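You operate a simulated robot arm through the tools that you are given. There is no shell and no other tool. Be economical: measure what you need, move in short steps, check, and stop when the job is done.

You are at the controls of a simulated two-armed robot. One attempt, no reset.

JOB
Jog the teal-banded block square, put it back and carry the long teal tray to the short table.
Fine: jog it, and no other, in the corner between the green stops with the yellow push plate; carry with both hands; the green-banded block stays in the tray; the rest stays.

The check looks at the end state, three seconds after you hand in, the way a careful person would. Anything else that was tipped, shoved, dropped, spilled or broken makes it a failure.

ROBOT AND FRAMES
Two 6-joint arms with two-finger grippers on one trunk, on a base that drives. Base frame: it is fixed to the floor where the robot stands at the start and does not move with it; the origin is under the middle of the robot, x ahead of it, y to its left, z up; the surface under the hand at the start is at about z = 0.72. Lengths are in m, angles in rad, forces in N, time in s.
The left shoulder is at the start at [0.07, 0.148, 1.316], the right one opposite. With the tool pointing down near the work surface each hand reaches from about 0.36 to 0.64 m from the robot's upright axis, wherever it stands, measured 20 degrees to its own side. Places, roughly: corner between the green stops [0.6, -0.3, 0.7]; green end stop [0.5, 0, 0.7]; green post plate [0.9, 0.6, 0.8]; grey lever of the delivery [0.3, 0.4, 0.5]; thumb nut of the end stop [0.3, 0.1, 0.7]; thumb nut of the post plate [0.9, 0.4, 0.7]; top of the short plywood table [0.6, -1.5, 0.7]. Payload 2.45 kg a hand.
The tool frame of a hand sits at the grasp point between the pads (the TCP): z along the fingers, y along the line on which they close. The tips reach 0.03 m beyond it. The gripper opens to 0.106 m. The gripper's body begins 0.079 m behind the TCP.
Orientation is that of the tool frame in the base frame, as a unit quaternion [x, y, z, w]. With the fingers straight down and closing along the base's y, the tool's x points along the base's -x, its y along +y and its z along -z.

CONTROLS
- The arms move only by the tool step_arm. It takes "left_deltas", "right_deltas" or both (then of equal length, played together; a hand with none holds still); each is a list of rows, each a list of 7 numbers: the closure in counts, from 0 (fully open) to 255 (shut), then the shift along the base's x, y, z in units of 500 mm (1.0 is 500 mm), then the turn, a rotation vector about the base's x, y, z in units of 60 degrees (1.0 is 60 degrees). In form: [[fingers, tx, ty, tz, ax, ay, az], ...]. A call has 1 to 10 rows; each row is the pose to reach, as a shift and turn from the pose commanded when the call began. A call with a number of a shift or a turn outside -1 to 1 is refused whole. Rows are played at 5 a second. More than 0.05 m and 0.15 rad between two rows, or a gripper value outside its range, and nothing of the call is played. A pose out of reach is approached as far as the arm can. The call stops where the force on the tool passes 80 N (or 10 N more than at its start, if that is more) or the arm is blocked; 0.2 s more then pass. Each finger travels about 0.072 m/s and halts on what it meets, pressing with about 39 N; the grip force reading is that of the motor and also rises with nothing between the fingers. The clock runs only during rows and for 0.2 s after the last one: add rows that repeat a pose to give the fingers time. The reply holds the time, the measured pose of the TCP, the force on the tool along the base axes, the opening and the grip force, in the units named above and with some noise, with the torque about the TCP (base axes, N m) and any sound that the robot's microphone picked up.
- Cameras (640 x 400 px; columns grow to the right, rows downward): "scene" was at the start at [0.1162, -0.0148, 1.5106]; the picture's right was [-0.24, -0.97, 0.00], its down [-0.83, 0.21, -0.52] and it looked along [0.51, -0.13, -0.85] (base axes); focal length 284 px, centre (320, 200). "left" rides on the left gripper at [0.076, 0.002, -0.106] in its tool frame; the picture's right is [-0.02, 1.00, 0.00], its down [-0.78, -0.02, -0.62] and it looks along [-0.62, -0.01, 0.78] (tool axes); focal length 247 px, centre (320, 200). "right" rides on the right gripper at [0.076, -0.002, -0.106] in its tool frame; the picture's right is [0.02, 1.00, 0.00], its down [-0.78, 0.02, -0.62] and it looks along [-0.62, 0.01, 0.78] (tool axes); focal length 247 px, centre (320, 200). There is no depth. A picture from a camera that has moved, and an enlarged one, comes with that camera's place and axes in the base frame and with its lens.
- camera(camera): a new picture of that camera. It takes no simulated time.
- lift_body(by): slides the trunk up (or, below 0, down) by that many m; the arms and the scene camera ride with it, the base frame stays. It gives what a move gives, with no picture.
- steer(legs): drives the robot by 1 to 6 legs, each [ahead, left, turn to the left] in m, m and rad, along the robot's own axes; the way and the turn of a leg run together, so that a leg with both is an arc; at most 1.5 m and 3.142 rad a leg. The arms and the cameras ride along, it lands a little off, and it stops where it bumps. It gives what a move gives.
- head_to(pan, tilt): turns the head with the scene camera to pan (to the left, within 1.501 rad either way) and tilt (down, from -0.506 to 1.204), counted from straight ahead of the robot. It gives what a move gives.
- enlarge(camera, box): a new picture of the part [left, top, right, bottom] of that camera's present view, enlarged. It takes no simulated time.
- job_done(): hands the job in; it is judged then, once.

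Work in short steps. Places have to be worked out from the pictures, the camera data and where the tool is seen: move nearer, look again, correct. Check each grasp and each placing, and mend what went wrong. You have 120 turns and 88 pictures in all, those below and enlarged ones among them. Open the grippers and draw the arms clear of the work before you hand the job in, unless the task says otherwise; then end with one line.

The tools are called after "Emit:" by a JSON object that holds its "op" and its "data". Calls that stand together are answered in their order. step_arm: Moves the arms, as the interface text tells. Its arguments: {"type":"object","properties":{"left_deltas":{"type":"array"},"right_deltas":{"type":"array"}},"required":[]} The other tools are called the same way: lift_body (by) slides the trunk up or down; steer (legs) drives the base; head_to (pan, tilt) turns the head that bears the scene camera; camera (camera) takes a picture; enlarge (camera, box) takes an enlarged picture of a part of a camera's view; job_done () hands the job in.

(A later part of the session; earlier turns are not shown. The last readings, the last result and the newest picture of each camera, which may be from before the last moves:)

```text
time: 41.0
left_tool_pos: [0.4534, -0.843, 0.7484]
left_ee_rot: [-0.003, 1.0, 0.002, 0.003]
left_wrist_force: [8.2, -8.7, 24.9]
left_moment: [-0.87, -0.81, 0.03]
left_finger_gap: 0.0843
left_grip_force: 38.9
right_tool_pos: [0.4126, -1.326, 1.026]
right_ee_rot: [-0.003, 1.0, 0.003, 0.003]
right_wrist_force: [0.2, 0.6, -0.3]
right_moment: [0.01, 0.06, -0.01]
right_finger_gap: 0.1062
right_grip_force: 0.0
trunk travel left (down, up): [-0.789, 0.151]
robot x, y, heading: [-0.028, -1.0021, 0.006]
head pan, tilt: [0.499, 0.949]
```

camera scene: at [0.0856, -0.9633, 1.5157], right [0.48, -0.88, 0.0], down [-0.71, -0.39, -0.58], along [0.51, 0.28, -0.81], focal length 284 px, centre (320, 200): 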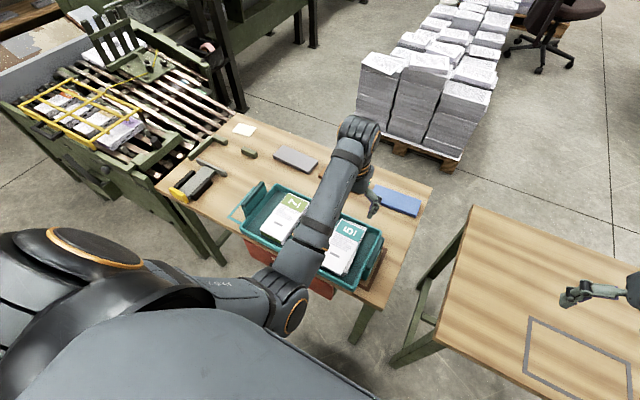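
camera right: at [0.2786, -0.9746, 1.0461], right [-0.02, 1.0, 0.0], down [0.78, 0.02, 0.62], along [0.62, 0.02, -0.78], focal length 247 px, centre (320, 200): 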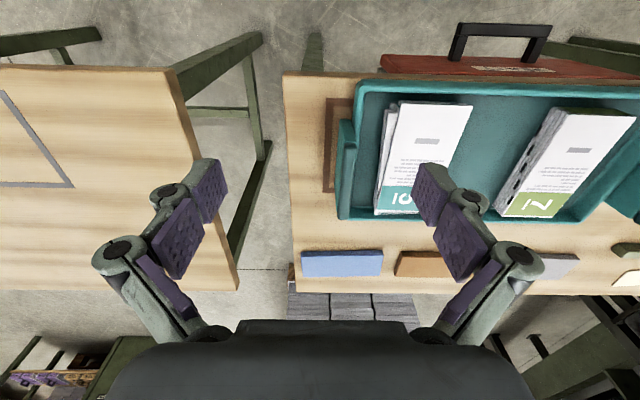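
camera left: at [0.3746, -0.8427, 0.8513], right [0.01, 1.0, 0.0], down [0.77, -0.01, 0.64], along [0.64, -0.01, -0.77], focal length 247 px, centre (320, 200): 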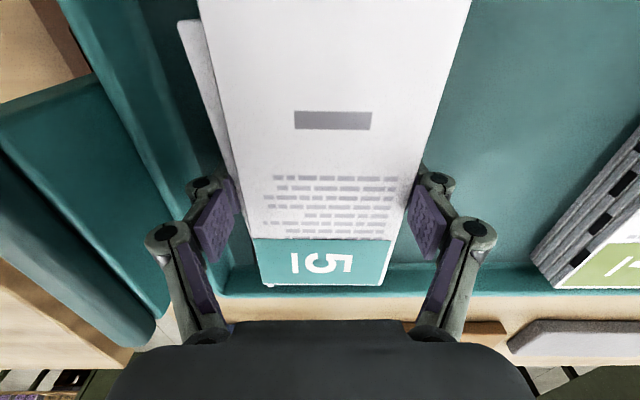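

Pressure is dropping. I lift the block a few centimetres and check that all slabs come along.

Emit:
{"op": "step_arm", "data": {"left_deltas": [[255, 0, 0, 0.01, 0, 0, 0], [255, 0, 0, 0.03, 0, 0, 0], [255, 0, 0, 0.06, 0, 0, 0], [255, 0, 0, 0.12, 0, 0, 0], [255, 0, 0, 0.16, 0, 0, 0], [255, 0, 0, 0.16, 0, 0, 0]]}}

Emit:
{"op": "camera", "data": {"camera": "left"}}

Emit:
{"op": "camera", "data": {"camera": "scene"}}

```text
time: 42.4
left_tool_pos: [0.4511, -0.8416, 0.8256]
left_ee_rot: [-0.003, 1.0, 0.0, 0.0]
left_wrist_force: [1.1, 0.3, -0.4]
left_moment: [0.0, -0.02, 0.02]
left_finger_gap: 0.0
left_grip_force: 28.5
right_tool_pos: [0.4142, -1.3229, 1.0241]
right_ee_rot: [-0.003, 1.0, 0.003, 0.002]
right_wrist_force: [-0.1, 0.4, -0.7]
right_moment: [-0.02, 0.02, -0.01]
right_finger_gap: 0.1059
right_grip_force: 0.0
trunk travel left (down, up): [-0.789, 0.151]
robot x, y, heading: [-0.0256, -1.0034, 0.003]
head pan, tilt: [0.499, 0.949]
```

```text
63 pictures are left
camera left: at [0.3756, -0.8405, 0.9319], right [0.01, 1.0, 0.0], down [0.78, -0.01, 0.62], along [0.62, -0.01, -0.78], focal length 247 px, centre (320, 200)
```

left: 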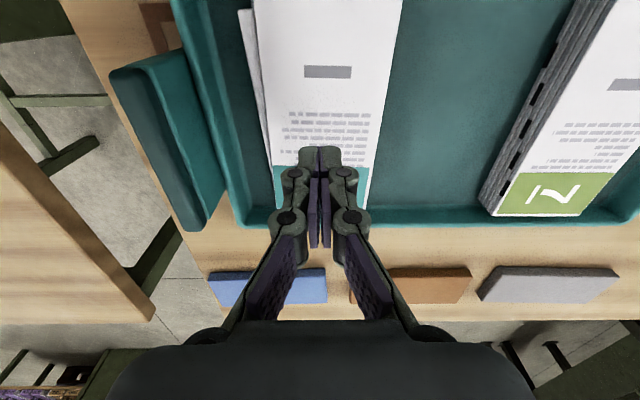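

```text
62 pictures are left
camera scene: at [0.0855, -0.9633, 1.5157], right [0.48, -0.88, 0.0], down [-0.71, -0.39, -0.58], along [0.51, 0.28, -0.81], focal length 284 px, centre (320, 200)
```

scene: 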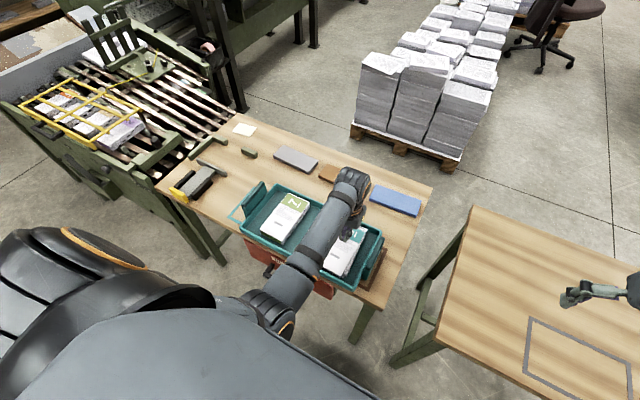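

The grip slipped off; the block seems still in place. I open the fingers and look closer before another try.

Emit:
{"op": "step_arm", "data": {"left_deltas": [[0, 0, 0, 0.1, 0, 0, 0], [0, -0.06, 0, 0.12, 0, 0, 0], [0, -0.12, 0, 0.12, 0, 0, 0], [0, -0.12, 0, 0.12, 0, 0, 0]]}}

Emit:
{"op": "enlarge", "data": {"camera": "left", "box": [200, 20, 560, 245]}}

Emit:
{"op": "enlarge", "data": {"camera": "scene", "box": [220, 160, 440, 300]}}

```text
time: 43.6
left_tool_pos: [0.3985, -0.8127, 0.8888]
left_ee_rot: [-0.004, 0.999, 0.032, 0.007]
left_wrist_force: [0.1, -0.8, -1.1]
left_moment: [0.0, -0.02, -0.01]
left_finger_gap: 0.1062
left_grip_force: 0.0
right_tool_pos: [0.4149, -1.3224, 1.0257]
right_ee_rot: [-0.004, 1.0, 0.003, 0.001]
right_wrist_force: [0.0, 0.2, -0.3]
right_moment: [0.02, -0.01, -0.01]
right_finger_gap: 0.106
right_grip_force: 0.1
trunk travel left (down, up): [-0.789, 0.151]
robot x, y, heading: [-0.0313, -0.9949, 0.007]
head pan, tilt: [0.499, 0.949]
stopped in row 4 (left hand): the arm was blocked; the commanded pose is now the measured one
```

```text
1.78 times, centred on (380, 132) of left
camera zoom: at [0.3208, -0.82, 0.9925], right [0.01, 1.0, 0.06], down [0.78, -0.05, 0.63], along [0.63, 0.04, -0.77], focal length 439 px, centre (213, 320)
```

zoom: 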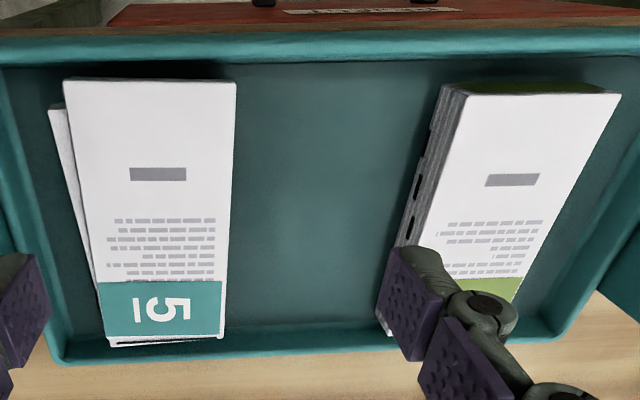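

```text
2.86 times, centred on (330, 230) of scene
camera zoom: at [0.0855, -0.9631, 1.5157], right [0.48, -0.88, 0.0], down [-0.71, -0.39, -0.58], along [0.51, 0.28, -0.81], focal length 811 px, centre (291, 114)
```

zoom: 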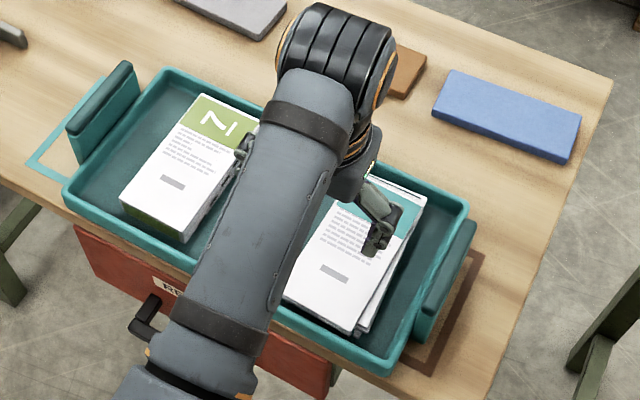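

The block is intact, only fanned: lower slabs skewed. I back the base 5 cm for reach, straighten the hand, and will first squeeze at both ends to even the sides, then grip at the middle and lift slowly.

Emit:
{"op": "steer", "data": {"legs": [[-0.05, 0, 0]]}}

Emit:
{"op": "step_arm", "data": {"left_deltas": [[0, 0.04, -0.02, 0, -0.061, 0.013, -0.008], [0, 0.08, -0.06, 0, -0.061, 0.013, -0.008], [0, 0.08, -0.062, -0.05, -0.061, 0.013, -0.008], [0, 0.08, -0.062, -0.1, -0.061, 0.013, -0.008], [0, 0.08, -0.062, -0.1, -0.061, 0.013, -0.008]]}}

Emit:
{"op": "camera", "data": {"camera": "left"}}

```text
time: 44.5
left_tool_pos: [0.3537, -0.814, 0.8852]
left_ee_rot: [-0.004, 0.999, 0.032, 0.004]
left_wrist_force: [0.0, -0.1, 0.6]
left_moment: [0.0, 0.07, 0.01]
left_finger_gap: 0.106
left_grip_force: 0.1
right_tool_pos: [0.3695, -1.3241, 1.0227]
right_ee_rot: [-0.003, 1.0, 0.003, -0.001]
right_wrist_force: [0.4, -0.6, 0.1]
right_moment: [0.04, 0.05, 0.02]
right_finger_gap: 0.1059
right_grip_force: 0.0
trunk travel left (down, up): [-0.789, 0.151]
robot x, y, heading: [-0.0783, -1.0019, 0.005]
head pan, tilt: [0.499, 0.949]
```

```text
time: 45.7
left_tool_pos: [0.3918, -0.8463, 0.8394]
left_ee_rot: [0.0, 1.0, -0.001, 0.001]
left_wrist_force: [-0.5, 0.4, -0.1]
left_moment: [0.0, -0.05, 0.0]
left_finger_gap: 0.106
left_grip_force: 0.0
right_tool_pos: [0.3646, -1.3243, 1.0257]
right_ee_rot: [-0.003, 1.0, 0.003, 0.003]
right_wrist_force: [0.7, -0.6, -0.9]
right_moment: [0.02, 0.02, 0.02]
right_finger_gap: 0.1058
right_grip_force: 0.1
trunk travel left (down, up): [-0.789, 0.151]
robot x, y, heading: [-0.0792, -1.0016, 0.004]
head pan, tilt: [0.499, 0.949]
```

```text
59 pictures are left
camera left: at [0.3144, -0.8454, 0.9442], right [0.02, 1.0, 0.0], down [0.78, -0.02, 0.62], along [0.62, -0.01, -0.78], focal length 247 px, centre (320, 200)
```

left: 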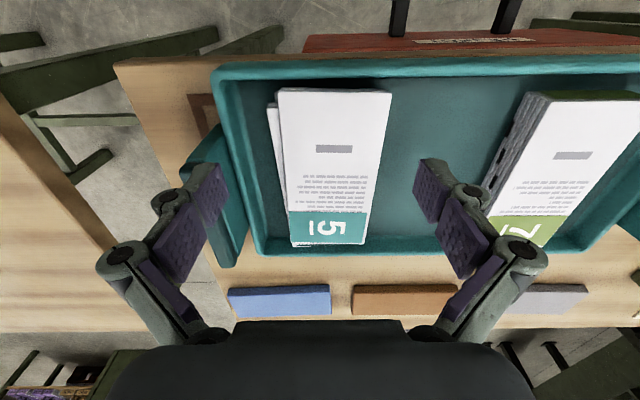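

Now squeeze at the near end: descend to z 0.742, close while rising 8 mm, then open.

Emit:
{"op": "step_arm", "data": {"left_deltas": [[0, 0, 0.004, -0.09, 0, 0, 0], [0, 0, 0.004, -0.17, 0, 0, 0], [0, 0, 0.004, -0.192, 0, 0, 0], [0, 0, 0.004, -0.192, 0, 0, 0], [30, 0, 0.004, -0.182, 0, 0, 0], [60, 0, 0.004, -0.172, 0, 0, 0], [100, 0, 0.004, -0.172, 0, 0, 0], [120, 0, 0.004, -0.172, 0, 0, 0], [120, 0, 0.004, -0.172, 0, 0, 0]]}}

Emit:
{"op": "camera", "data": {"camera": "left"}}

```text
time: 47.7
left_tool_pos: [0.3903, -0.8444, 0.752]
left_ee_rot: [0.0, 1.0, 0.0, 0.0]
left_wrist_force: [0.0, 0.3, -0.8]
left_moment: [-0.01, 0.19, -0.01]
left_finger_gap: 0.0847
left_grip_force: 38.7
right_tool_pos: [0.3648, -1.3237, 1.0244]
right_ee_rot: [-0.002, 1.0, 0.003, 0.002]
right_wrist_force: [-0.2, 0.5, 0.3]
right_moment: [0.05, 0.01, -0.02]
right_finger_gap: 0.106
right_grip_force: 0.1
trunk travel left (down, up): [-0.789, 0.151]
robot x, y, heading: [-0.0763, -0.9984, 0.004]
head pan, tilt: [0.499, 0.949]
```

```text
58 pictures are left
camera left: at [0.3134, -0.8428, 0.8578], right [0.02, 1.0, 0.0], down [0.78, -0.02, 0.62], along [0.62, -0.01, -0.78], focal length 247 px, centre (320, 200)
```

left: 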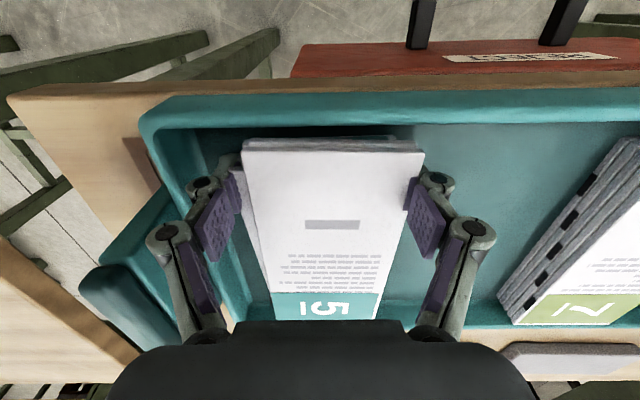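

Near end squeezed to 0.085. Next the far end (x≈0.515): open, rise, move, descend, squeeze.

Emit:
{"op": "step_arm", "data": {"left_deltas": [[60, 0, 0, 0, 0, 0, 0], [0, 0, 0, 0, 0, 0, 0], [0, 0, 0, 0, 0, 0, 0], [0, 0, 0, 0.1, 0, 0, 0], [0, 0.09, 0, 0.1, 0, 0, 0], [0, 0.18, 0, 0.1, 0, 0, 0], [0, 0.25, 0, 0.1, 0, 0, 0], [0, 0.25, 0, 0.06, 0, 0, 0]]}}

Emit:
{"op": "camera", "data": {"camera": "left"}}

```text
time: 49.5
left_tool_pos: [0.5136, -0.8443, 0.782]
left_ee_rot: [0.0, 1.0, -0.001, 0.0]
left_wrist_force: [-0.6, -0.3, 0.6]
left_moment: [0.01, 0.01, 0.03]
left_finger_gap: 0.106
left_grip_force: 0.0
right_tool_pos: [0.3656, -1.3249, 1.0256]
right_ee_rot: [-0.003, 1.0, 0.003, 0.001]
right_wrist_force: [-0.1, -0.6, 0.1]
right_moment: [0.03, 0.04, -0.01]
right_finger_gap: 0.1062
right_grip_force: 0.1
trunk travel left (down, up): [-0.789, 0.151]
robot x, y, heading: [-0.0775, -1.0004, 0.007]
head pan, tilt: [0.499, 0.949]
```

```text
57 pictures are left
camera left: at [0.437, -0.843, 0.8879], right [0.02, 1.0, 0.0], down [0.78, -0.02, 0.62], along [0.62, -0.01, -0.78], focal length 247 px, centre (320, 200)
```

left: 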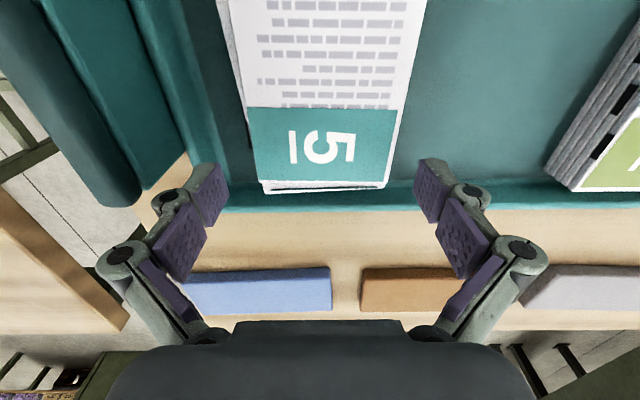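

Emit:
{"op": "step_arm", "data": {"left_deltas": [[0, 0, 0, -0.05, 0, 0, 0], [0, 0, 0, -0.08, 0, 0, 0], [0, 0, 0, -0.08, 0, 0, 0], [30, 0, 0, -0.07, 0, 0, 0], [60, 0, 0, -0.06, 0, 0, 0], [100, 0, 0, -0.06, 0, 0, 0], [120, 0, 0, -0.06, 0, 0, 0], [120, 0, 0, -0.06, 0, 0, 0]]}}

Emit:
{"op": "camera", "data": {"camera": "left"}}

```text
time: 51.3
left_tool_pos: [0.5086, -0.8403, 0.7554]
left_ee_rot: [0.0, 1.0, -0.001, -0.001]
left_wrist_force: [-0.6, -0.1, -1.6]
left_moment: [0.01, -0.17, -0.02]
left_finger_gap: 0.0842
left_grip_force: 39.4
left hand out of reach, approached as far as the arm can: row 1, 2, 3, 4, 5, 6, 7, 8
right_tool_pos: [0.3649, -1.3235, 1.0251]
right_ee_rot: [-0.003, 1.0, 0.003, 0.001]
right_wrist_force: [-0.6, 0.2, -0.9]
right_moment: [-0.01, -0.01, -0.02]
right_finger_gap: 0.1063
right_grip_force: 0.0
trunk travel left (down, up): [-0.789, 0.151]
robot x, y, heading: [-0.0772, -0.9992, 0.005]
head pan, tilt: [0.499, 0.949]
```

```text
56 pictures are left
camera left: at [0.4322, -0.8397, 0.8619], right [0.02, 1.0, 0.0], down [0.78, -0.02, 0.62], along [0.62, -0.01, -0.78], focal length 247 px, centre (320, 200)
```

left: 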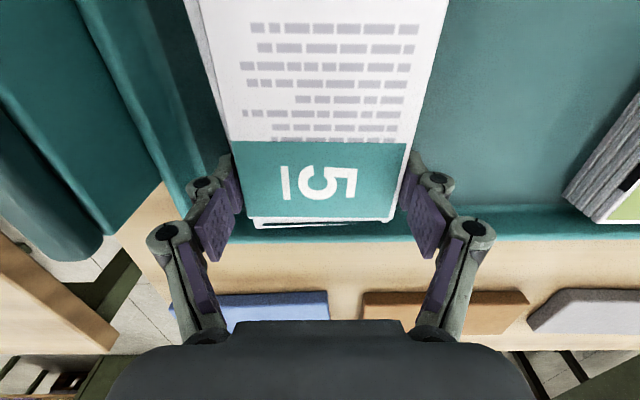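

Far end squeezed too. Now I return to the middle (x≈0.453), grip, and hold.

Emit:
{"op": "step_arm", "data": {"left_deltas": [[60, 0, 0, 0, 0, 0, 0], [0, 0, 0, 0, 0, 0, 0], [0, 0, 0, 0.06, 0, 0, 0], [0, -0.06, -0.005, 0.06, 0, 0, 0], [0, -0.11, -0.005, 0.06, 0, 0, 0], [0, -0.11, -0.005, -0.01, 0, 0, 0], [0, -0.11, -0.005, -0.027, 0, 0, 0], [0, -0.11, -0.005, -0.027, 0, 0, 0]]}}

Emit:
{"op": "enlarge", "data": {"camera": "left", "box": [140, 0, 480, 300]}}

```text
time: 53.1
left_tool_pos: [0.4544, -0.844, 0.7405]
left_ee_rot: [0.0, 1.0, -0.001, 0.0]
left_wrist_force: [0.1, 0.9, 1.1]
left_moment: [-0.02, -0.01, 0.01]
left_finger_gap: 0.106
left_grip_force: 0.0
right_tool_pos: [0.3636, -1.3245, 1.0252]
right_ee_rot: [-0.004, 1.0, 0.003, 0.003]
right_wrist_force: [-0.1, -0.5, 0.1]
right_moment: [-0.03, -0.03, 0.0]
right_finger_gap: 0.1062
right_grip_force: 0.0
trunk travel left (down, up): [-0.789, 0.151]
robot x, y, heading: [-0.0775, -1.0006, 0.002]
head pan, tilt: [0.499, 0.949]
```

```text
1.33 times, centred on (310, 150) of left
camera zoom: at [0.3775, -0.8429, 0.8464], right [0.02, 1.0, 0.0], down [0.78, -0.02, 0.62], along [0.62, -0.01, -0.78], focal length 329 px, centre (333, 267)
```

zoom: 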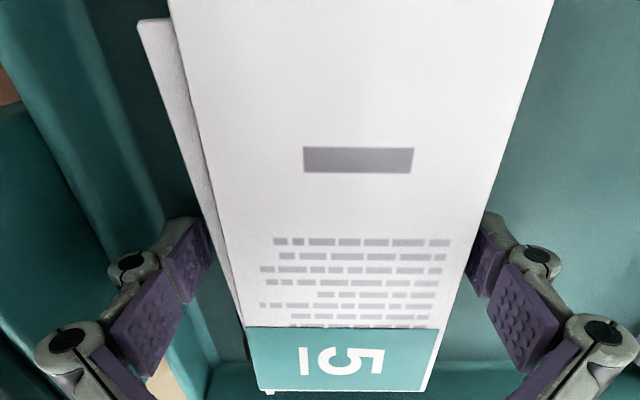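

The stack is still somewhat skewed, but grip it at the middle and lift very slowly.

Emit:
{"op": "step_arm", "data": {"left_deltas": [[30, 0, 0, 0.008, 0, 0, 0], [60, 0, 0, 0.018, 0, 0, 0], [100, 0, 0, 0.018, 0, 0, 0], [255, 0, 0, 0.018, 0, 0, 0], [255, 0, 0, 0.018, 0, 0, 0], [255, 0, 0, 0.018, 0, 0, 0], [255, 0, 0, 0.022, 0, 0, 0], [255, 0, 0, 0.026, 0, 0, 0], [255, 0, 0, 0.03, 0, 0, 0]]}}

Emit:
{"op": "camera", "data": {"camera": "left"}}

```text
time: 55.1
left_tool_pos: [0.4536, -0.8439, 0.7567]
left_ee_rot: [0.0, 1.0, -0.001, -0.001]
left_wrist_force: [0.3, -0.5, -2.9]
left_moment: [-0.01, -0.02, -0.03]
left_finger_gap: 0.0844
left_grip_force: 39.1
right_tool_pos: [0.3649, -1.3236, 1.0258]
right_ee_rot: [-0.003, 1.0, 0.004, 0.001]
right_wrist_force: [0.0, 0.2, -0.3]
right_moment: [0.01, 0.04, 0.03]
right_finger_gap: 0.106
right_grip_force: 0.1
trunk travel left (down, up): [-0.789, 0.151]
robot x, y, heading: [-0.0784, -1.0023, 0.006]
head pan, tilt: [0.499, 0.949]
```

```text
54 pictures are left
camera left: at [0.3769, -0.8428, 0.8623], right [0.02, 1.0, 0.0], down [0.78, -0.02, 0.62], along [0.62, -0.01, -0.78], focal length 247 px, centre (320, 200)
```

left: 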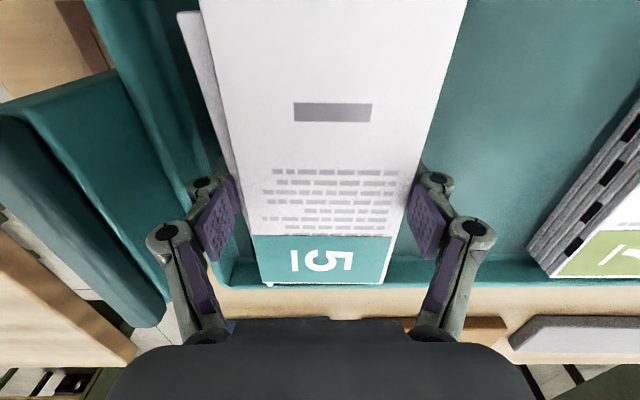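

Force −2.9 N down, gap steady at 0.084: it is starting to carry. I lift slowly further.

Emit:
{"op": "step_arm", "data": {"left_deltas": [[255, 0, 0, 0.004, 0, 0, 0], [255, 0, 0, 0.01, 0, 0, 0], [255, 0, 0, 0.018, 0, 0, 0], [255, 0, 0, 0.026, 0, 0, 0], [255, 0, 0, 0.036, 0, 0, 0], [255, 0, 0, 0.046, 0, 0, 0]]}}

Emit:
{"op": "camera", "data": {"camera": "left"}}

```text
time: 56.5
left_tool_pos: [0.4532, -0.8426, 0.7802]
left_ee_rot: [0.0, 1.0, -0.001, 0.0]
left_wrist_force: [-0.1, -0.7, -1.2]
left_moment: [0.01, 0.0, -0.01]
left_finger_gap: 0.0842
left_grip_force: 39.2
right_tool_pos: [0.3644, -1.3236, 1.0248]
right_ee_rot: [-0.003, 1.0, 0.003, 0.001]
right_wrist_force: [0.8, 0.0, -0.6]
right_moment: [0.0, -0.01, -0.02]
right_finger_gap: 0.1061
right_grip_force: 0.1
trunk travel left (down, up): [-0.789, 0.151]
robot x, y, heading: [-0.0761, -1.001, 0.006]
head pan, tilt: [0.499, 0.949]
```

```text
53 pictures are left
camera left: at [0.3776, -0.8427, 0.8851], right [0.02, 1.0, 0.0], down [0.78, -0.02, 0.62], along [0.62, -0.01, -0.78], focal length 247 px, centre (320, 200)
```

left: 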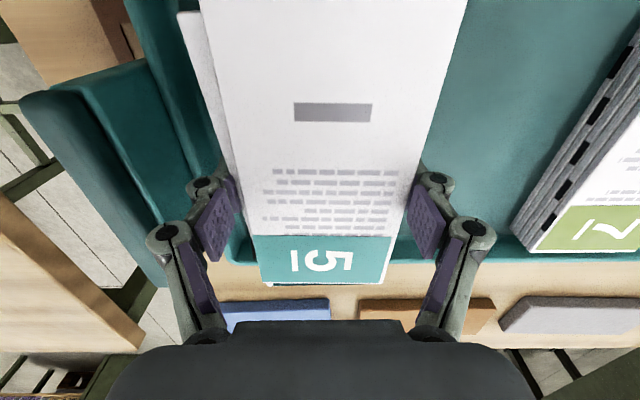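

The block rises with the hand. I continue to z≈0.88 gently.

Emit:
{"op": "step_arm", "data": {"left_deltas": [[255, 0, 0, 0.02, 0, 0, 0], [255, 0, 0, 0.05, 0, 0, 0], [255, 0, 0, 0.08, 0, 0, 0], [255, 0, 0, 0.11, 0, 0, 0], [255, 0, 0, 0.14, 0, 0, 0], [255, 0, 0, 0.17, 0, 0, 0], [255, 0, 0, 0.19, 0, 0, 0]]}}

Emit:
{"op": "camera", "data": {"camera": "left"}}

Emit:
{"op": "enlarge", "data": {"camera": "scene", "box": [220, 140, 440, 300]}}

```text
time: 58.1
left_tool_pos: [0.4554, -0.843, 0.8767]
left_ee_rot: [0.0, 1.0, 0.0, -0.001]
left_wrist_force: [-0.1, -0.2, -2.4]
left_moment: [-0.02, -0.01, 0.01]
left_finger_gap: 0.0844
left_grip_force: 38.9
right_tool_pos: [0.3648, -1.3248, 1.0258]
right_ee_rot: [-0.003, 1.0, 0.002, 0.002]
right_wrist_force: [-0.9, 0.0, 0.4]
right_moment: [0.0, -0.02, 0.01]
right_finger_gap: 0.1061
right_grip_force: 0.1
trunk travel left (down, up): [-0.789, 0.151]
robot x, y, heading: [-0.0728, -0.9982, 0.003]
head pan, tilt: [0.499, 0.949]
```

```text
52 pictures are left
camera left: at [0.3785, -0.8424, 0.9807], right [0.02, 1.0, 0.0], down [0.78, -0.02, 0.62], along [0.62, -0.01, -0.78], focal length 247 px, centre (320, 200)
```

left: 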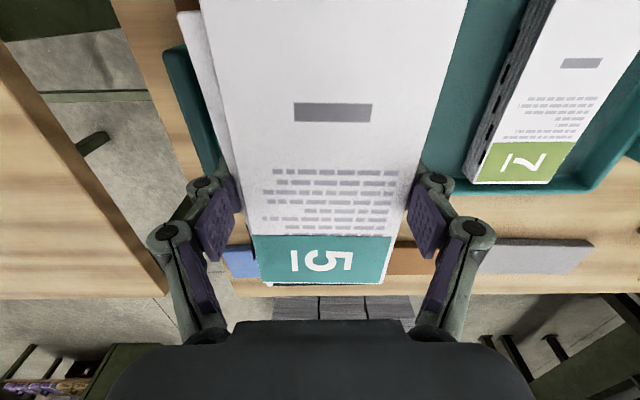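

```text
2.50 times, centred on (330, 220) of scene
camera zoom: at [0.0363, -0.9636, 1.5157], right [0.48, -0.88, 0.0], down [-0.71, -0.39, -0.58], along [0.51, 0.28, -0.81], focal length 710 px, centre (295, 150)
```

zoom: 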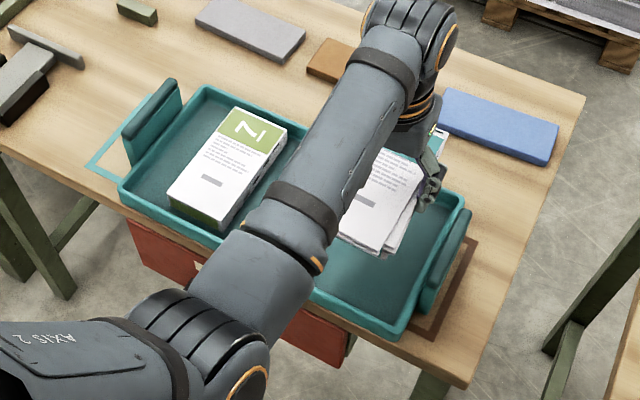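

The whole stack is held (~2 N). The corner fits the block only turned 90° (gap plate–stops ≈0.14 m). I turn the hand +90° about vertical here in the air, slowly, rising 3 cm.

Emit:
{"op": "step_arm", "data": {"left_deltas": [[255, 0, 0, 0.01, 0, 0, 0.13], [255, 0, 0, 0.02, 0, 0, 0.26], [255, 0, 0, 0.03, 0, 0, 0.39], [255, 0, 0, 0.04, 0, 0, 0.52], [255, 0, 0, 0.05, 0, 0, 0.65], [255, 0, 0, 0.06, 0, 0, 0.78], [255, 0, 0, 0.06, 0, 0, 0.9], [255, 0, 0, 0.06, 0, 0, 0.98]]}}

```text
time: 59.9
left_tool_pos: [0.4538, -0.8437, 0.9049]
left_ee_rot: [-0.492, 0.871, -0.001, 0.0]
left_wrist_force: [-0.4, 1.1, -1.8]
left_moment: [0.0, 0.01, 0.03]
left_finger_gap: 0.084
left_grip_force: 38.8
right_tool_pos: [0.3651, -1.3241, 1.0255]
right_ee_rot: [-0.003, 1.0, 0.002, 0.002]
right_wrist_force: [-1.8, -0.2, -0.4]
right_moment: [0.0, -0.03, 0.03]
right_finger_gap: 0.1059
right_grip_force: 0.1
trunk travel left (down, up): [-0.789, 0.151]
robot x, y, heading: [-0.076, -1.0053, 0.011]
head pan, tilt: [0.499, 0.949]
```

The rotation works. I finish it to 90° (another 31°).

Emit:
{"op": "step_arm", "data": {"left_deltas": [[255, 0, 0, 0, 0, 0, 0.13], [255, 0, 0, 0, 0, 0, 0.26], [255, 0, 0, 0, 0, 0, 0.39], [255, 0, 0, 0, 0, 0, 0.516], [255, 0, 0, 0, 0, 0, 0.516]]}}

Emit:
{"op": "steer", "data": {"legs": [[0.0, 0.6, 0], [0.08, 0, 0]]}}

Emit:
{"op": "head_to", "data": {"pan": 0.2, "tilt": 0.95}}

Emit:
{"op": "camera", "data": {"camera": "scene"}}

Emit:
{"op": "camera", "data": {"camera": "left"}}

```text
time: 61.1
left_tool_pos: [0.4532, -0.8439, 0.9038]
left_ee_rot: [-0.706, 0.708, -0.001, 0.0]
left_wrist_force: [0.0, -0.5, -2.9]
left_moment: [-0.01, -0.01, 0.01]
left_finger_gap: 0.0841
left_grip_force: 38.6
right_tool_pos: [0.3657, -1.3226, 1.0249]
right_ee_rot: [-0.002, 1.0, 0.003, 0.001]
right_wrist_force: [-0.6, -0.2, 1.0]
right_moment: [-0.02, 0.01, 0.03]
right_finger_gap: 0.1061
right_grip_force: 0.0
trunk travel left (down, up): [-0.789, 0.151]
robot x, y, heading: [-0.0744, -1.0016, 0.007]
head pan, tilt: [0.499, 0.949]
```

```text
time: 65.2
left_tool_pos: [0.5308, -0.2534, 0.9055]
left_ee_rot: [-0.704, 0.71, -0.001, 0.001]
left_wrist_force: [-0.4, 0.0, -2.3]
left_moment: [0.02, -0.01, 0.0]
left_finger_gap: 0.0844
left_grip_force: 38.7
right_tool_pos: [0.4402, -0.7325, 1.0259]
right_ee_rot: [-0.001, 1.0, 0.003, 0.002]
right_wrist_force: [-0.1, 0.3, 0.2]
right_moment: [0.02, 0.0, -0.01]
right_finger_gap: 0.106
right_grip_force: 0.1
trunk travel left (down, up): [-0.789, 0.151]
robot x, y, heading: [0.0024, -0.4084, 0.003]
head pan, tilt: [0.499, 0.949]
```

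```text
time: 66.0
left_tool_pos: [0.5339, -0.2529, 0.9043]
left_ee_rot: [-0.705, 0.709, 0.001, -0.001]
left_wrist_force: [-0.3, -0.2, -2.6]
left_moment: [0.0, 0.04, 0.02]
left_finger_gap: 0.084
left_grip_force: 38.9
right_tool_pos: [0.4444, -0.7315, 1.025]
right_ee_rot: [-0.001, 1.0, 0.002, 0.001]
right_wrist_force: [0.0, 1.3, -0.4]
right_moment: [0.01, 0.02, -0.04]
right_finger_gap: 0.1062
right_grip_force: 0.1
trunk travel left (down, up): [-0.789, 0.151]
robot x, y, heading: [-0.0005, -0.4098, -0.002]
head pan, tilt: [0.201, 0.949]
```

```text
50 pictures are left
camera scene: at [0.1244, -0.3909, 1.5155], right [0.2, -0.98, 0.0], down [-0.8, -0.16, -0.58], along [0.57, 0.12, -0.81], focal length 284 px, centre (320, 200)
```

scene: 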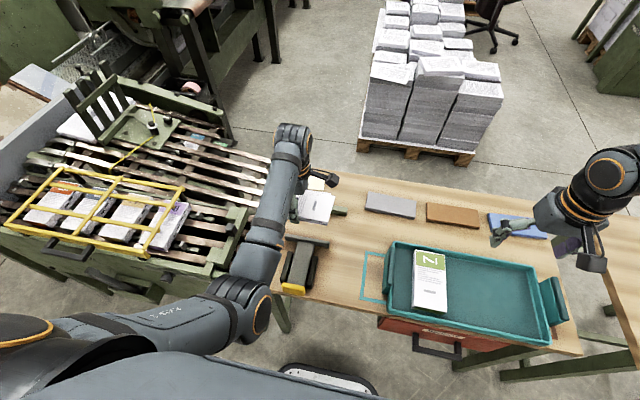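

```text
49 pictures are left
camera left: at [0.5318, -0.3301, 1.0095], right [-1.0, 0.03, 0.0], down [0.02, 0.78, 0.62], along [0.02, 0.62, -0.78], focal length 247 px, centre (320, 200)
```

left: 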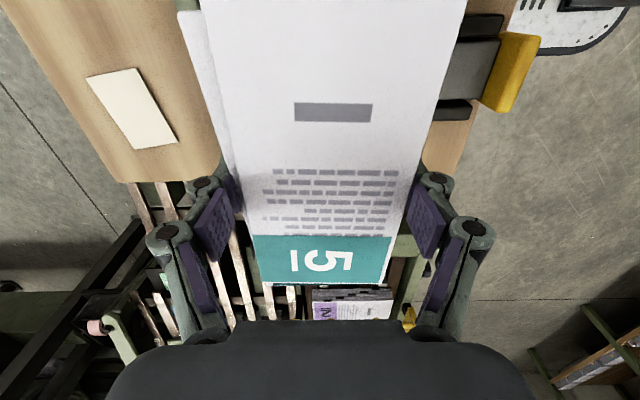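

Stops from earlier views: far stops' near face x≈0.637 with a gap at y −0.314…−0.235 (far finger fits there), left stop face y≈−0.165, plate face x≈0.52. I drive ahead 3.5 cm and look closely from the head.

Emit:
{"op": "steer", "data": {"legs": [[0.035, 0, 0]]}}

Emit:
{"op": "enlarge", "data": {"camera": "scene", "box": [240, 150, 400, 310]}}

```text
time: 66.8
left_tool_pos: [0.5622, -0.2516, 0.9076]
left_ee_rot: [-0.704, 0.71, -0.002, 0.002]
left_wrist_force: [-1.4, 0.8, -1.7]
left_moment: [0.02, -0.06, 0.02]
left_finger_gap: 0.0844
left_grip_force: 38.9
right_tool_pos: [0.4696, -0.7319, 1.028]
right_ee_rot: [-0.001, 1.0, 0.002, 0.004]
right_wrist_force: [-0.9, -0.3, 0.1]
right_moment: [0.0, -0.08, 0.02]
right_finger_gap: 0.1062
right_grip_force: 0.2
trunk travel left (down, up): [-0.789, 0.151]
robot x, y, heading: [0.0384, -0.4026, -0.0]
head pan, tilt: [0.201, 0.949]
```

```text
2.50 times, centred on (320, 230) of scene
camera zoom: at [0.1475, -0.3909, 1.5165], right [0.2, -0.98, 0.0], down [-0.79, -0.16, -0.59], along [0.57, 0.12, -0.81], focal length 710 px, centre (320, 125)
```

zoom: 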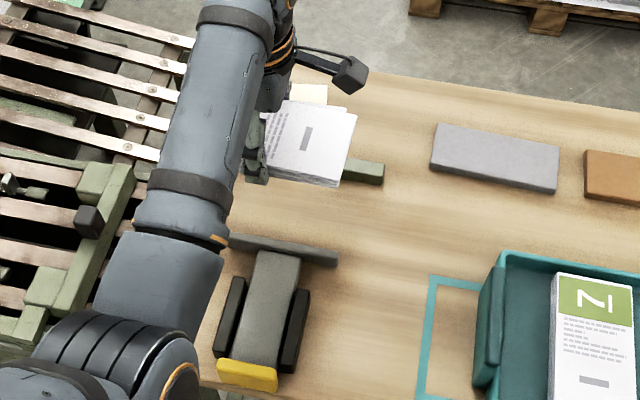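

I move over the corner to (0.595, −0.272) and descend to z≈0.785 first, then check.

Emit:
{"op": "step_arm", "data": {"left_deltas": [[255, 0.03, -0.02, 0, 0, 0, 0], [255, 0.066, -0.04, 0, 0, 0, 0], [255, 0.066, -0.04, -0.06, 0, 0, 0], [255, 0.066, -0.04, -0.12, 0, 0, 0], [255, 0.066, -0.04, -0.18, 0, 0, 0], [255, 0.066, -0.04, -0.24, 0, 0, 0], [255, 0.066, -0.04, -0.24, 0, 0, 0]]}}

Emit:
{"op": "enlarge", "data": {"camera": "scene", "box": [260, 150, 380, 270]}}

Emit:
{"op": "camera", "data": {"camera": "left"}}

```text
time: 68.4
left_tool_pos: [0.5985, -0.2721, 0.7831]
left_ee_rot: [-0.705, 0.71, 0.0, 0.0]
left_wrist_force: [-0.4, 0.5, -2.0]
left_moment: [0.0, -0.02, -0.02]
left_finger_gap: 0.0845
left_grip_force: 39.0
right_tool_pos: [0.4764, -0.732, 1.0256]
right_ee_rot: [-0.001, 1.0, 0.003, 0.002]
right_wrist_force: [-0.1, -0.2, -0.1]
right_moment: [0.0, -0.03, -0.04]
right_finger_gap: 0.1057
right_grip_force: 0.0
trunk travel left (down, up): [-0.789, 0.151]
robot x, y, heading: [0.0353, -0.4068, 0.001]
head pan, tilt: [0.201, 0.949]
```

```text
3.33 times, centred on (320, 210) of scene
camera zoom: at [0.156, -0.3913, 1.5157], right [0.2, -0.98, 0.0], down [-0.8, -0.16, -0.58], along [0.57, 0.12, -0.81], focal length 946 px, centre (320, 167)
```

zoom: 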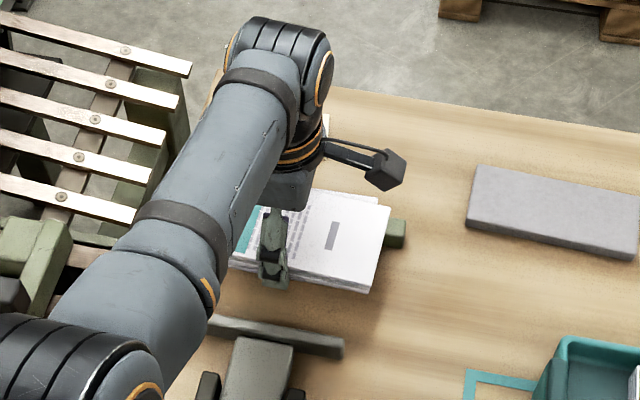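

```text
46 pictures are left
camera left: at [0.5972, -0.349, 0.8891], right [-1.0, 0.03, 0.0], down [0.02, 0.78, 0.62], along [0.02, 0.62, -0.78], focal length 247 px, centre (320, 200)
```

left: 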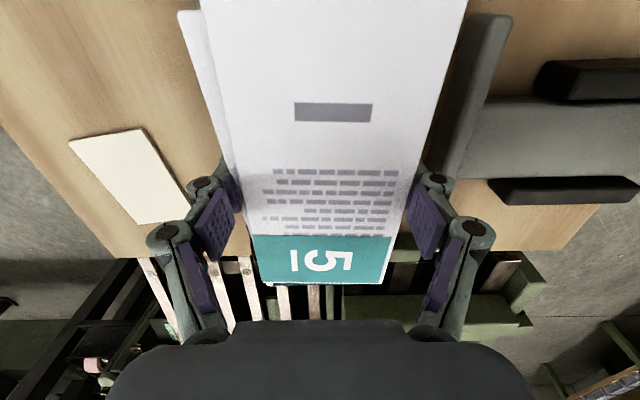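

The lower slab's skewed corner protrudes toward the far stop, so I shift 12 mm back (x≈0.586) and lower to z≈0.752.

Emit:
{"op": "step_arm", "data": {"left_deltas": [[255, -0.024, 0, 0, 0, 0, 0], [255, -0.024, 0, -0.02, 0, 0, 0], [255, -0.024, 0, -0.04, 0, 0, 0], [255, -0.024, 0, -0.06, 0, 0, 0], [255, -0.024, 0, -0.06, 0, 0, 0]]}}

```text
time: 69.6
left_tool_pos: [0.5883, -0.2735, 0.7547]
left_ee_rot: [-0.705, 0.709, 0.0, -0.001]
left_wrist_force: [0.5, 0.5, -2.9]
left_moment: [-0.02, -0.03, 0.02]
left_finger_gap: 0.0844
left_grip_force: 38.3
right_tool_pos: [0.4752, -0.7326, 1.0258]
right_ee_rot: [-0.001, 1.0, 0.003, 0.002]
right_wrist_force: [0.0, -0.4, -0.3]
right_moment: [0.03, -0.03, -0.03]
right_finger_gap: 0.1063
right_grip_force: 0.1
trunk travel left (down, up): [-0.789, 0.151]
robot x, y, heading: [0.0381, -0.4095, 0.0]
head pan, tilt: [0.201, 0.949]
```

Lowering on in 2–3 mm rows until contact.

Emit:
{"op": "step_arm", "data": {"left_deltas": [[255, 0, 0, -0.006, 0, 0, 0], [255, 0, 0, -0.012, 0, 0, 0], [255, 0, 0, -0.018, 0, 0, 0], [255, 0, 0, -0.018, 0, 0, 0]]}}

```text
time: 70.6
left_tool_pos: [0.5879, -0.2734, 0.7454]
left_ee_rot: [-0.704, 0.71, -0.001, 0.0]
left_wrist_force: [-0.1, 0.1, -1.9]
left_moment: [0.0, 0.0, -0.02]
left_finger_gap: 0.0843
left_grip_force: 38.7
right_tool_pos: [0.476, -0.732, 1.0268]
right_ee_rot: [-0.001, 1.0, 0.002, 0.002]
right_wrist_force: [-0.6, -0.2, 0.1]
right_moment: [0.04, 0.0, 0.0]
right_finger_gap: 0.1059
right_grip_force: 0.1
trunk travel left (down, up): [-0.789, 0.151]
robot x, y, heading: [0.0359, -0.4116, -0.002]
head pan, tilt: [0.201, 0.949]
```

Emit:
{"op": "step_arm", "data": {"left_deltas": [[255, 0, 0, -0.004, 0, 0, 0], [255, 0, 0, -0.008, 0, 0, 0], [255, 0, 0, -0.012, 0, 0, 0], [255, 0, 0, -0.012, 0, 0, 0]]}}

```text
time: 71.6
left_tool_pos: [0.5877, -0.2739, 0.7404]
left_ee_rot: [-0.705, 0.709, -0.001, 0.001]
left_wrist_force: [0.6, 0.5, 12.1]
left_moment: [-0.06, 0.61, -0.06]
left_finger_gap: 0.0844
left_grip_force: 38.6
right_tool_pos: [0.4746, -0.7334, 1.0261]
right_ee_rot: [0.0, 1.0, 0.002, 0.003]
right_wrist_force: [1.2, 0.8, 0.0]
right_moment: [-0.02, 0.0, -0.04]
right_finger_gap: 0.106
right_grip_force: 0.1
trunk travel left (down, up): [-0.789, 0.151]
robot x, y, heading: [0.0329, -0.4077, 0.004]
head pan, tilt: [0.201, 0.949]
```

Contact (12 N). I release gently to about 0.097 opening and rise a little.

Emit:
{"op": "step_arm", "data": {"left_deltas": [[45, 0, 0, 0.004, 0, 0, 0], [22, 0, 0, 0.004, 0, 0, 0], [22, 0, 0, 0.004, 0, 0, 0], [22, 0, 0, 0.02, 0, 0, 0], [22, 0, 0, 0.05, 0, 0, 0]]}}

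Emit:
{"op": "camera", "data": {"camera": "left"}}

```text
time: 72.8
left_tool_pos: [0.5873, -0.2725, 0.7647]
left_ee_rot: [-0.704, 0.71, 0.0, 0.0]
left_wrist_force: [0.8, -0.4, 0.2]
left_moment: [-0.03, -0.02, 0.0]
left_finger_gap: 0.0967
left_grip_force: 0.0
right_tool_pos: [0.4752, -0.7327, 1.0253]
right_ee_rot: [-0.001, 1.0, 0.002, 0.002]
right_wrist_force: [0.3, 0.2, 1.1]
right_moment: [0.0, 0.0, -0.01]
right_finger_gap: 0.1058
right_grip_force: 0.0
trunk travel left (down, up): [-0.789, 0.151]
robot x, y, heading: [0.0336, -0.4096, 0.005]
head pan, tilt: [0.201, 0.949]
```

```text
45 pictures are left
camera left: at [0.5848, -0.3495, 0.8706], right [-1.0, 0.03, 0.0], down [0.02, 0.78, 0.62], along [0.02, 0.62, -0.78], focal length 247 px, centre (320, 200)
```

left: 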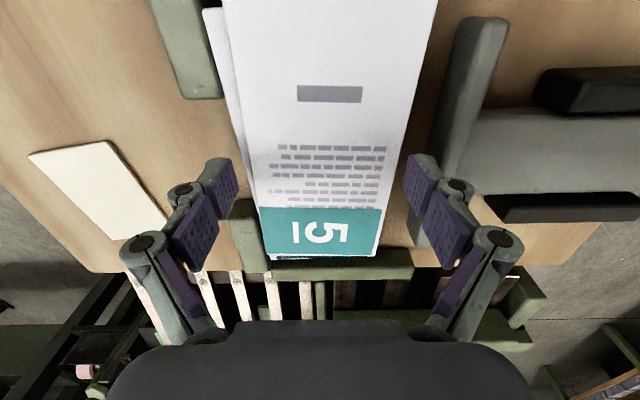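

The block is placed cleanly in front of the stops. I rise up and back toward −y to see the whole corner.

Emit:
{"op": "step_arm", "data": {"left_deltas": [[22, 0, 0, 0.08, 0, 0, 0], [22, 0, -0.06, 0.16, 0, 0, 0], [22, 0, -0.14, 0.22, 0, 0, 0], [22, 0, -0.22, 0.24, 0, 0, 0], [22, 0, -0.22, 0.24, 0, 0, 0]]}}

Emit:
{"op": "camera", "data": {"camera": "left"}}

```text
time: 74.2
left_tool_pos: [0.6021, -0.3011, 0.8692]
left_ee_rot: [0.727, -0.684, -0.037, -0.038]
left_wrist_force: [0.0, 0.4, -0.6]
left_moment: [0.02, -0.01, -0.05]
left_finger_gap: 0.097
left_grip_force: 0.0
left hand out of reach, approached as far as the arm can: row 4, 5
right_tool_pos: [0.4751, -0.7322, 1.0255]
right_ee_rot: [-0.001, 1.0, 0.002, 0.002]
right_wrist_force: [0.5, 0.5, 0.4]
right_moment: [0.01, 0.0, -0.02]
right_finger_gap: 0.1059
right_grip_force: 0.0
trunk travel left (down, up): [-0.789, 0.151]
robot x, y, heading: [0.0375, -0.4084, 0.005]
head pan, tilt: [0.201, 0.949]
stopped in row 5 (left hand): the arm was blocked; the commanded pose is now the measured one
```

```text
44 pictures are left
camera left: at [0.6053, -0.3896, 0.9661], right [-1.0, -0.04, 0.0], down [-0.03, 0.71, 0.7], along [-0.03, 0.7, -0.71], focal length 247 px, centre (320, 200)
```

left: 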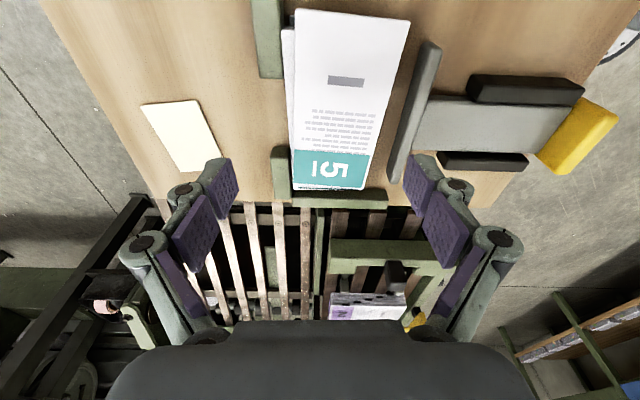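

The left arm is at its limit here, so I drive 0.2 m to the right to get better reach for the y-push, then straighten the hand over (0.588, −0.42).

Emit:
{"op": "steer", "data": {"legs": [[0, -0.2, 0]]}}

Emit:
{"op": "step_arm", "data": {"left_deltas": [[60, -0.01, 0.04, 0, -0.05, 0, -0.03], [100, -0.028, 0.1, -0.02, -0.101, 0, -0.058], [120, -0.028, 0.14, -0.06, -0.101, 0, -0.058], [120, -0.028, 0.14, -0.1, -0.101, 0, -0.058], [120, -0.028, 0.14, -0.1, -0.101, 0, -0.058]]}}

Emit:
{"op": "camera", "data": {"camera": "left"}}

```text
time: 75.8
left_tool_pos: [0.6017, -0.4998, 0.8689]
left_ee_rot: [0.726, -0.685, -0.037, -0.037]
left_wrist_force: [-0.6, 0.5, 0.2]
left_moment: [-0.01, -0.01, 0.03]
left_finger_gap: 0.0969
left_grip_force: 0.0
right_tool_pos: [0.4755, -0.9292, 1.027]
right_ee_rot: [-0.001, 1.0, 0.002, 0.002]
right_wrist_force: [-0.3, 0.0, -0.2]
right_moment: [-0.01, 0.01, -0.01]
right_finger_gap: 0.1061
right_grip_force: 0.1
trunk travel left (down, up): [-0.789, 0.151]
robot x, y, heading: [0.0357, -0.6076, 0.001]
head pan, tilt: [0.201, 0.949]
```

```text
time: 77.0
left_tool_pos: [0.5886, -0.43, 0.8191]
left_ee_rot: [0.707, -0.707, -0.001, 0.001]
left_wrist_force: [0.1, 0.0, -0.4]
left_moment: [-0.02, 0.0, -0.01]
left_finger_gap: 0.0563
left_grip_force: 0.0
right_tool_pos: [0.4756, -0.9309, 1.026]
right_ee_rot: [-0.001, 1.0, 0.003, 0.001]
right_wrist_force: [-0.3, -0.1, 0.3]
right_moment: [0.03, -0.01, 0.02]
right_finger_gap: 0.1058
right_grip_force: 0.1
trunk travel left (down, up): [-0.789, 0.151]
robot x, y, heading: [0.0376, -0.6055, 0.004]
head pan, tilt: [0.201, 0.949]
```

```text
43 pictures are left
camera left: at [0.5864, -0.5079, 0.9246], right [-1.0, 0.02, 0.0], down [0.02, 0.78, 0.62], along [0.01, 0.62, -0.78], focal length 247 px, centre (320, 200)
```

left: 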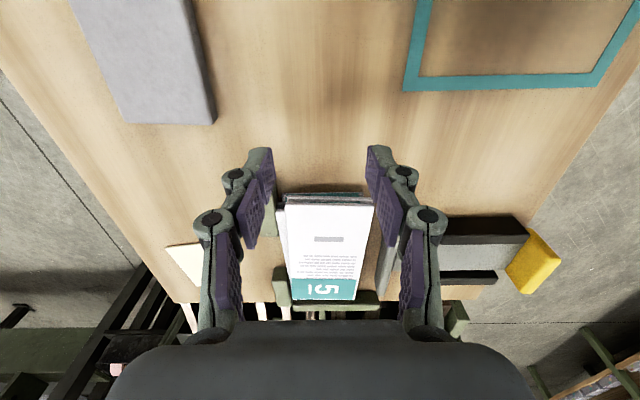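

The block's −y end is at y≈−0.366, fingers 5.6 cm apart straddle its width centre. I lower to z≈0.75 behind it.

Emit:
{"op": "step_arm", "data": {"left_deltas": [[120, 0, 0, -0.06, 0, 0, 0], [120, 0, 0, -0.12, 0, 0, 0], [120, 0, 0, -0.138, 0, 0, 0], [120, 0, 0, -0.144, 0, 0, 0], [120, 0, 0, -0.144, 0, 0, 0]]}}

```text
time: 78.2
left_tool_pos: [0.587, -0.4304, 0.7476]
left_ee_rot: [0.707, -0.707, -0.001, -0.001]
left_wrist_force: [-0.2, -0.2, 3.5]
left_moment: [-0.03, 0.13, 0.02]
left_finger_gap: 0.0563
left_grip_force: 0.1
right_tool_pos: [0.4756, -0.9304, 1.0262]
right_ee_rot: [-0.001, 1.0, 0.002, 0.002]
right_wrist_force: [0.2, 0.4, -0.4]
right_moment: [0.0, -0.01, 0.01]
right_finger_gap: 0.1061
right_grip_force: 0.0
trunk travel left (down, up): [-0.789, 0.151]
robot x, y, heading: [0.034, -0.6065, 0.001]
head pan, tilt: [0.201, 0.949]
```

Touching the table lightly; raise 2 mm and push along +y in small rows.

Emit:
{"op": "step_arm", "data": {"left_deltas": [[120, 0, 0, 0.004, 0, 0, 0], [120, 0, 0.04, 0.004, 0, 0, 0], [120, 0, 0.08, 0.004, 0, 0, 0], [120, 0, 0.1, 0.004, 0, 0, 0], [120, 0, 0.12, 0.004, 0, 0, 0], [120, 0, 0.14, 0.004, 0, 0, 0], [120, 0, 0.15, 0.004, 0, 0, 0], [120, 0, 0.16, 0.004, 0, 0, 0]]}}

Emit:
{"op": "camera", "data": {"camera": "left"}}

```text
time: 80.0
left_tool_pos: [0.5891, -0.3496, 0.7485]
left_ee_rot: [-0.707, 0.707, 0.0, 0.001]
left_wrist_force: [0.5, -1.8, 0.7]
left_moment: [-0.05, 0.02, 0.0]
left_finger_gap: 0.0558
left_grip_force: 0.2
right_tool_pos: [0.4763, -0.931, 1.0253]
right_ee_rot: [-0.001, 1.0, 0.003, 0.002]
right_wrist_force: [0.4, -0.2, 0.9]
right_moment: [0.02, 0.02, -0.01]
right_finger_gap: 0.1059
right_grip_force: 0.1
trunk travel left (down, up): [-0.789, 0.151]
robot x, y, heading: [0.0363, -0.6072, 0.002]
head pan, tilt: [0.201, 0.949]
```

```text
42 pictures are left
camera left: at [0.5865, -0.4271, 0.8538], right [-1.0, 0.02, 0.0], down [0.02, 0.78, 0.62], along [0.01, 0.62, -0.78], focal length 247 px, centre (320, 200)
```

left: 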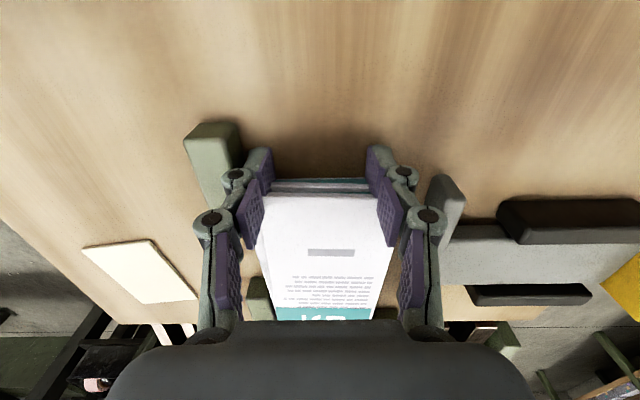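

Pushing with ~2 N friction. I continue in 2 mm rows toward the left stop.

Emit:
{"op": "step_arm", "data": {"left_deltas": [[120, 0, 0.004, 0, 0, 0, 0], [120, 0, 0.008, 0, 0, 0, 0], [120, 0, 0.012, 0, 0, 0, 0], [120, 0, 0.016, 0, 0, 0, 0], [120, 0, 0.016, 0, 0, 0, 0]]}}

```text
time: 81.2
left_tool_pos: [0.5888, -0.3478, 0.7496]
left_ee_rot: [-0.707, 0.708, -0.001, -0.001]
left_wrist_force: [0.6, -25.7, -3.0]
left_moment: [-0.51, -0.1, 0.56]
left_finger_gap: 0.056
left_grip_force: 0.1
right_tool_pos: [0.4772, -0.9331, 1.0234]
right_ee_rot: [-0.001, 1.0, 0.004, 0.002]
right_wrist_force: [-0.1, -0.3, -0.3]
right_moment: [-0.02, -0.01, -0.03]
right_finger_gap: 0.1061
right_grip_force: 0.0
trunk travel left (down, up): [-0.789, 0.151]
robot x, y, heading: [0.0342, -0.6046, 0.0]
head pan, tilt: [0.201, 0.949]
```

Hit the left stop (26 N, at y −0.348). Back off, rise, and look at the block.

Emit:
{"op": "step_arm", "data": {"left_deltas": [[120, 0, -0.03, 0, 0, 0, 0], [120, 0, -0.1, 0.0, 0, 0, 0], [120, 0, -0.14, 0.06, 0, 0, 0], [120, 0, -0.14, 0.14, 0, 0, 0]]}}

Emit:
{"op": "enlarge", "data": {"camera": "left", "box": [220, 150, 460, 320]}}

Emit:
{"op": "head_to", "data": {"pan": 0.55, "tilt": 0.9}}

Emit:
{"op": "camera", "data": {"camera": "scene"}}

```text
time: 82.2
left_tool_pos: [0.5893, -0.4096, 0.8186]
left_ee_rot: [0.707, -0.707, -0.001, 0.0]
left_wrist_force: [-0.2, 0.3, 0.4]
left_moment: [-0.03, 0.0, -0.02]
left_finger_gap: 0.0558
left_grip_force: 0.0
right_tool_pos: [0.4763, -0.93, 1.0257]
right_ee_rot: [-0.001, 1.0, 0.002, 0.002]
right_wrist_force: [0.3, -0.5, 0.3]
right_moment: [-0.02, -0.05, 0.03]
right_finger_gap: 0.1061
right_grip_force: 0.1
trunk travel left (down, up): [-0.789, 0.151]
robot x, y, heading: [0.0381, -0.6063, 0.004]
head pan, tilt: [0.201, 0.949]
```

```text
2.35 times, centred on (340, 235) of left
camera zoom: at [0.5864, -0.4874, 0.9233], right [-1.0, 0.02, 0.0], down [0.02, 0.78, 0.62], along [0.01, 0.62, -0.78], focal length 581 px, centre (273, 118)
```

zoom: 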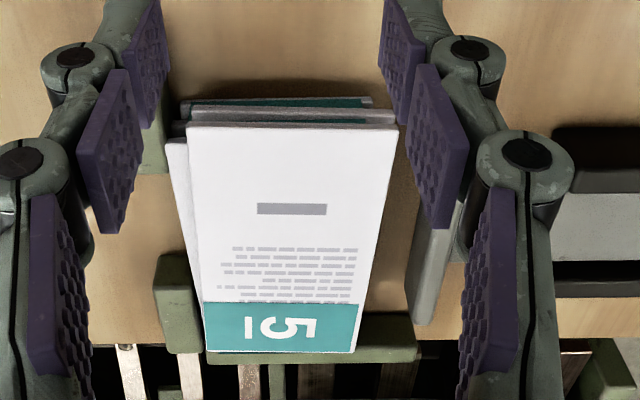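

```text
time: 83.0
left_tool_pos: [0.5895, -0.411, 0.8168]
left_ee_rot: [-0.707, 0.707, 0.0, 0.0]
left_wrist_force: [0.2, 0.7, -0.8]
left_moment: [0.01, -0.01, -0.02]
left_finger_gap: 0.0562
left_grip_force: 0.0
right_tool_pos: [0.4751, -0.9312, 1.0241]
right_ee_rot: [-0.001, 1.0, 0.003, 0.001]
right_wrist_force: [-0.9, -0.5, -0.1]
right_moment: [0.02, -0.02, 0.01]
right_finger_gap: 0.1061
right_grip_force: 0.0
trunk travel left (down, up): [-0.789, 0.151]
robot x, y, heading: [0.0368, -0.6064, -0.002]
head pan, tilt: [0.55, 0.901]
```

```text
40 pictures are left
camera scene: at [0.1496, -0.5647, 1.5193], right [0.52, -0.85, 0.0], down [-0.67, -0.41, -0.62], along [0.53, 0.33, -0.78], focal length 284 px, centre (320, 200)
```

scene: 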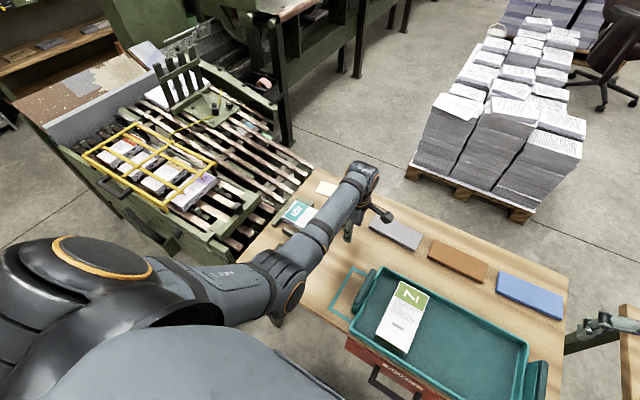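

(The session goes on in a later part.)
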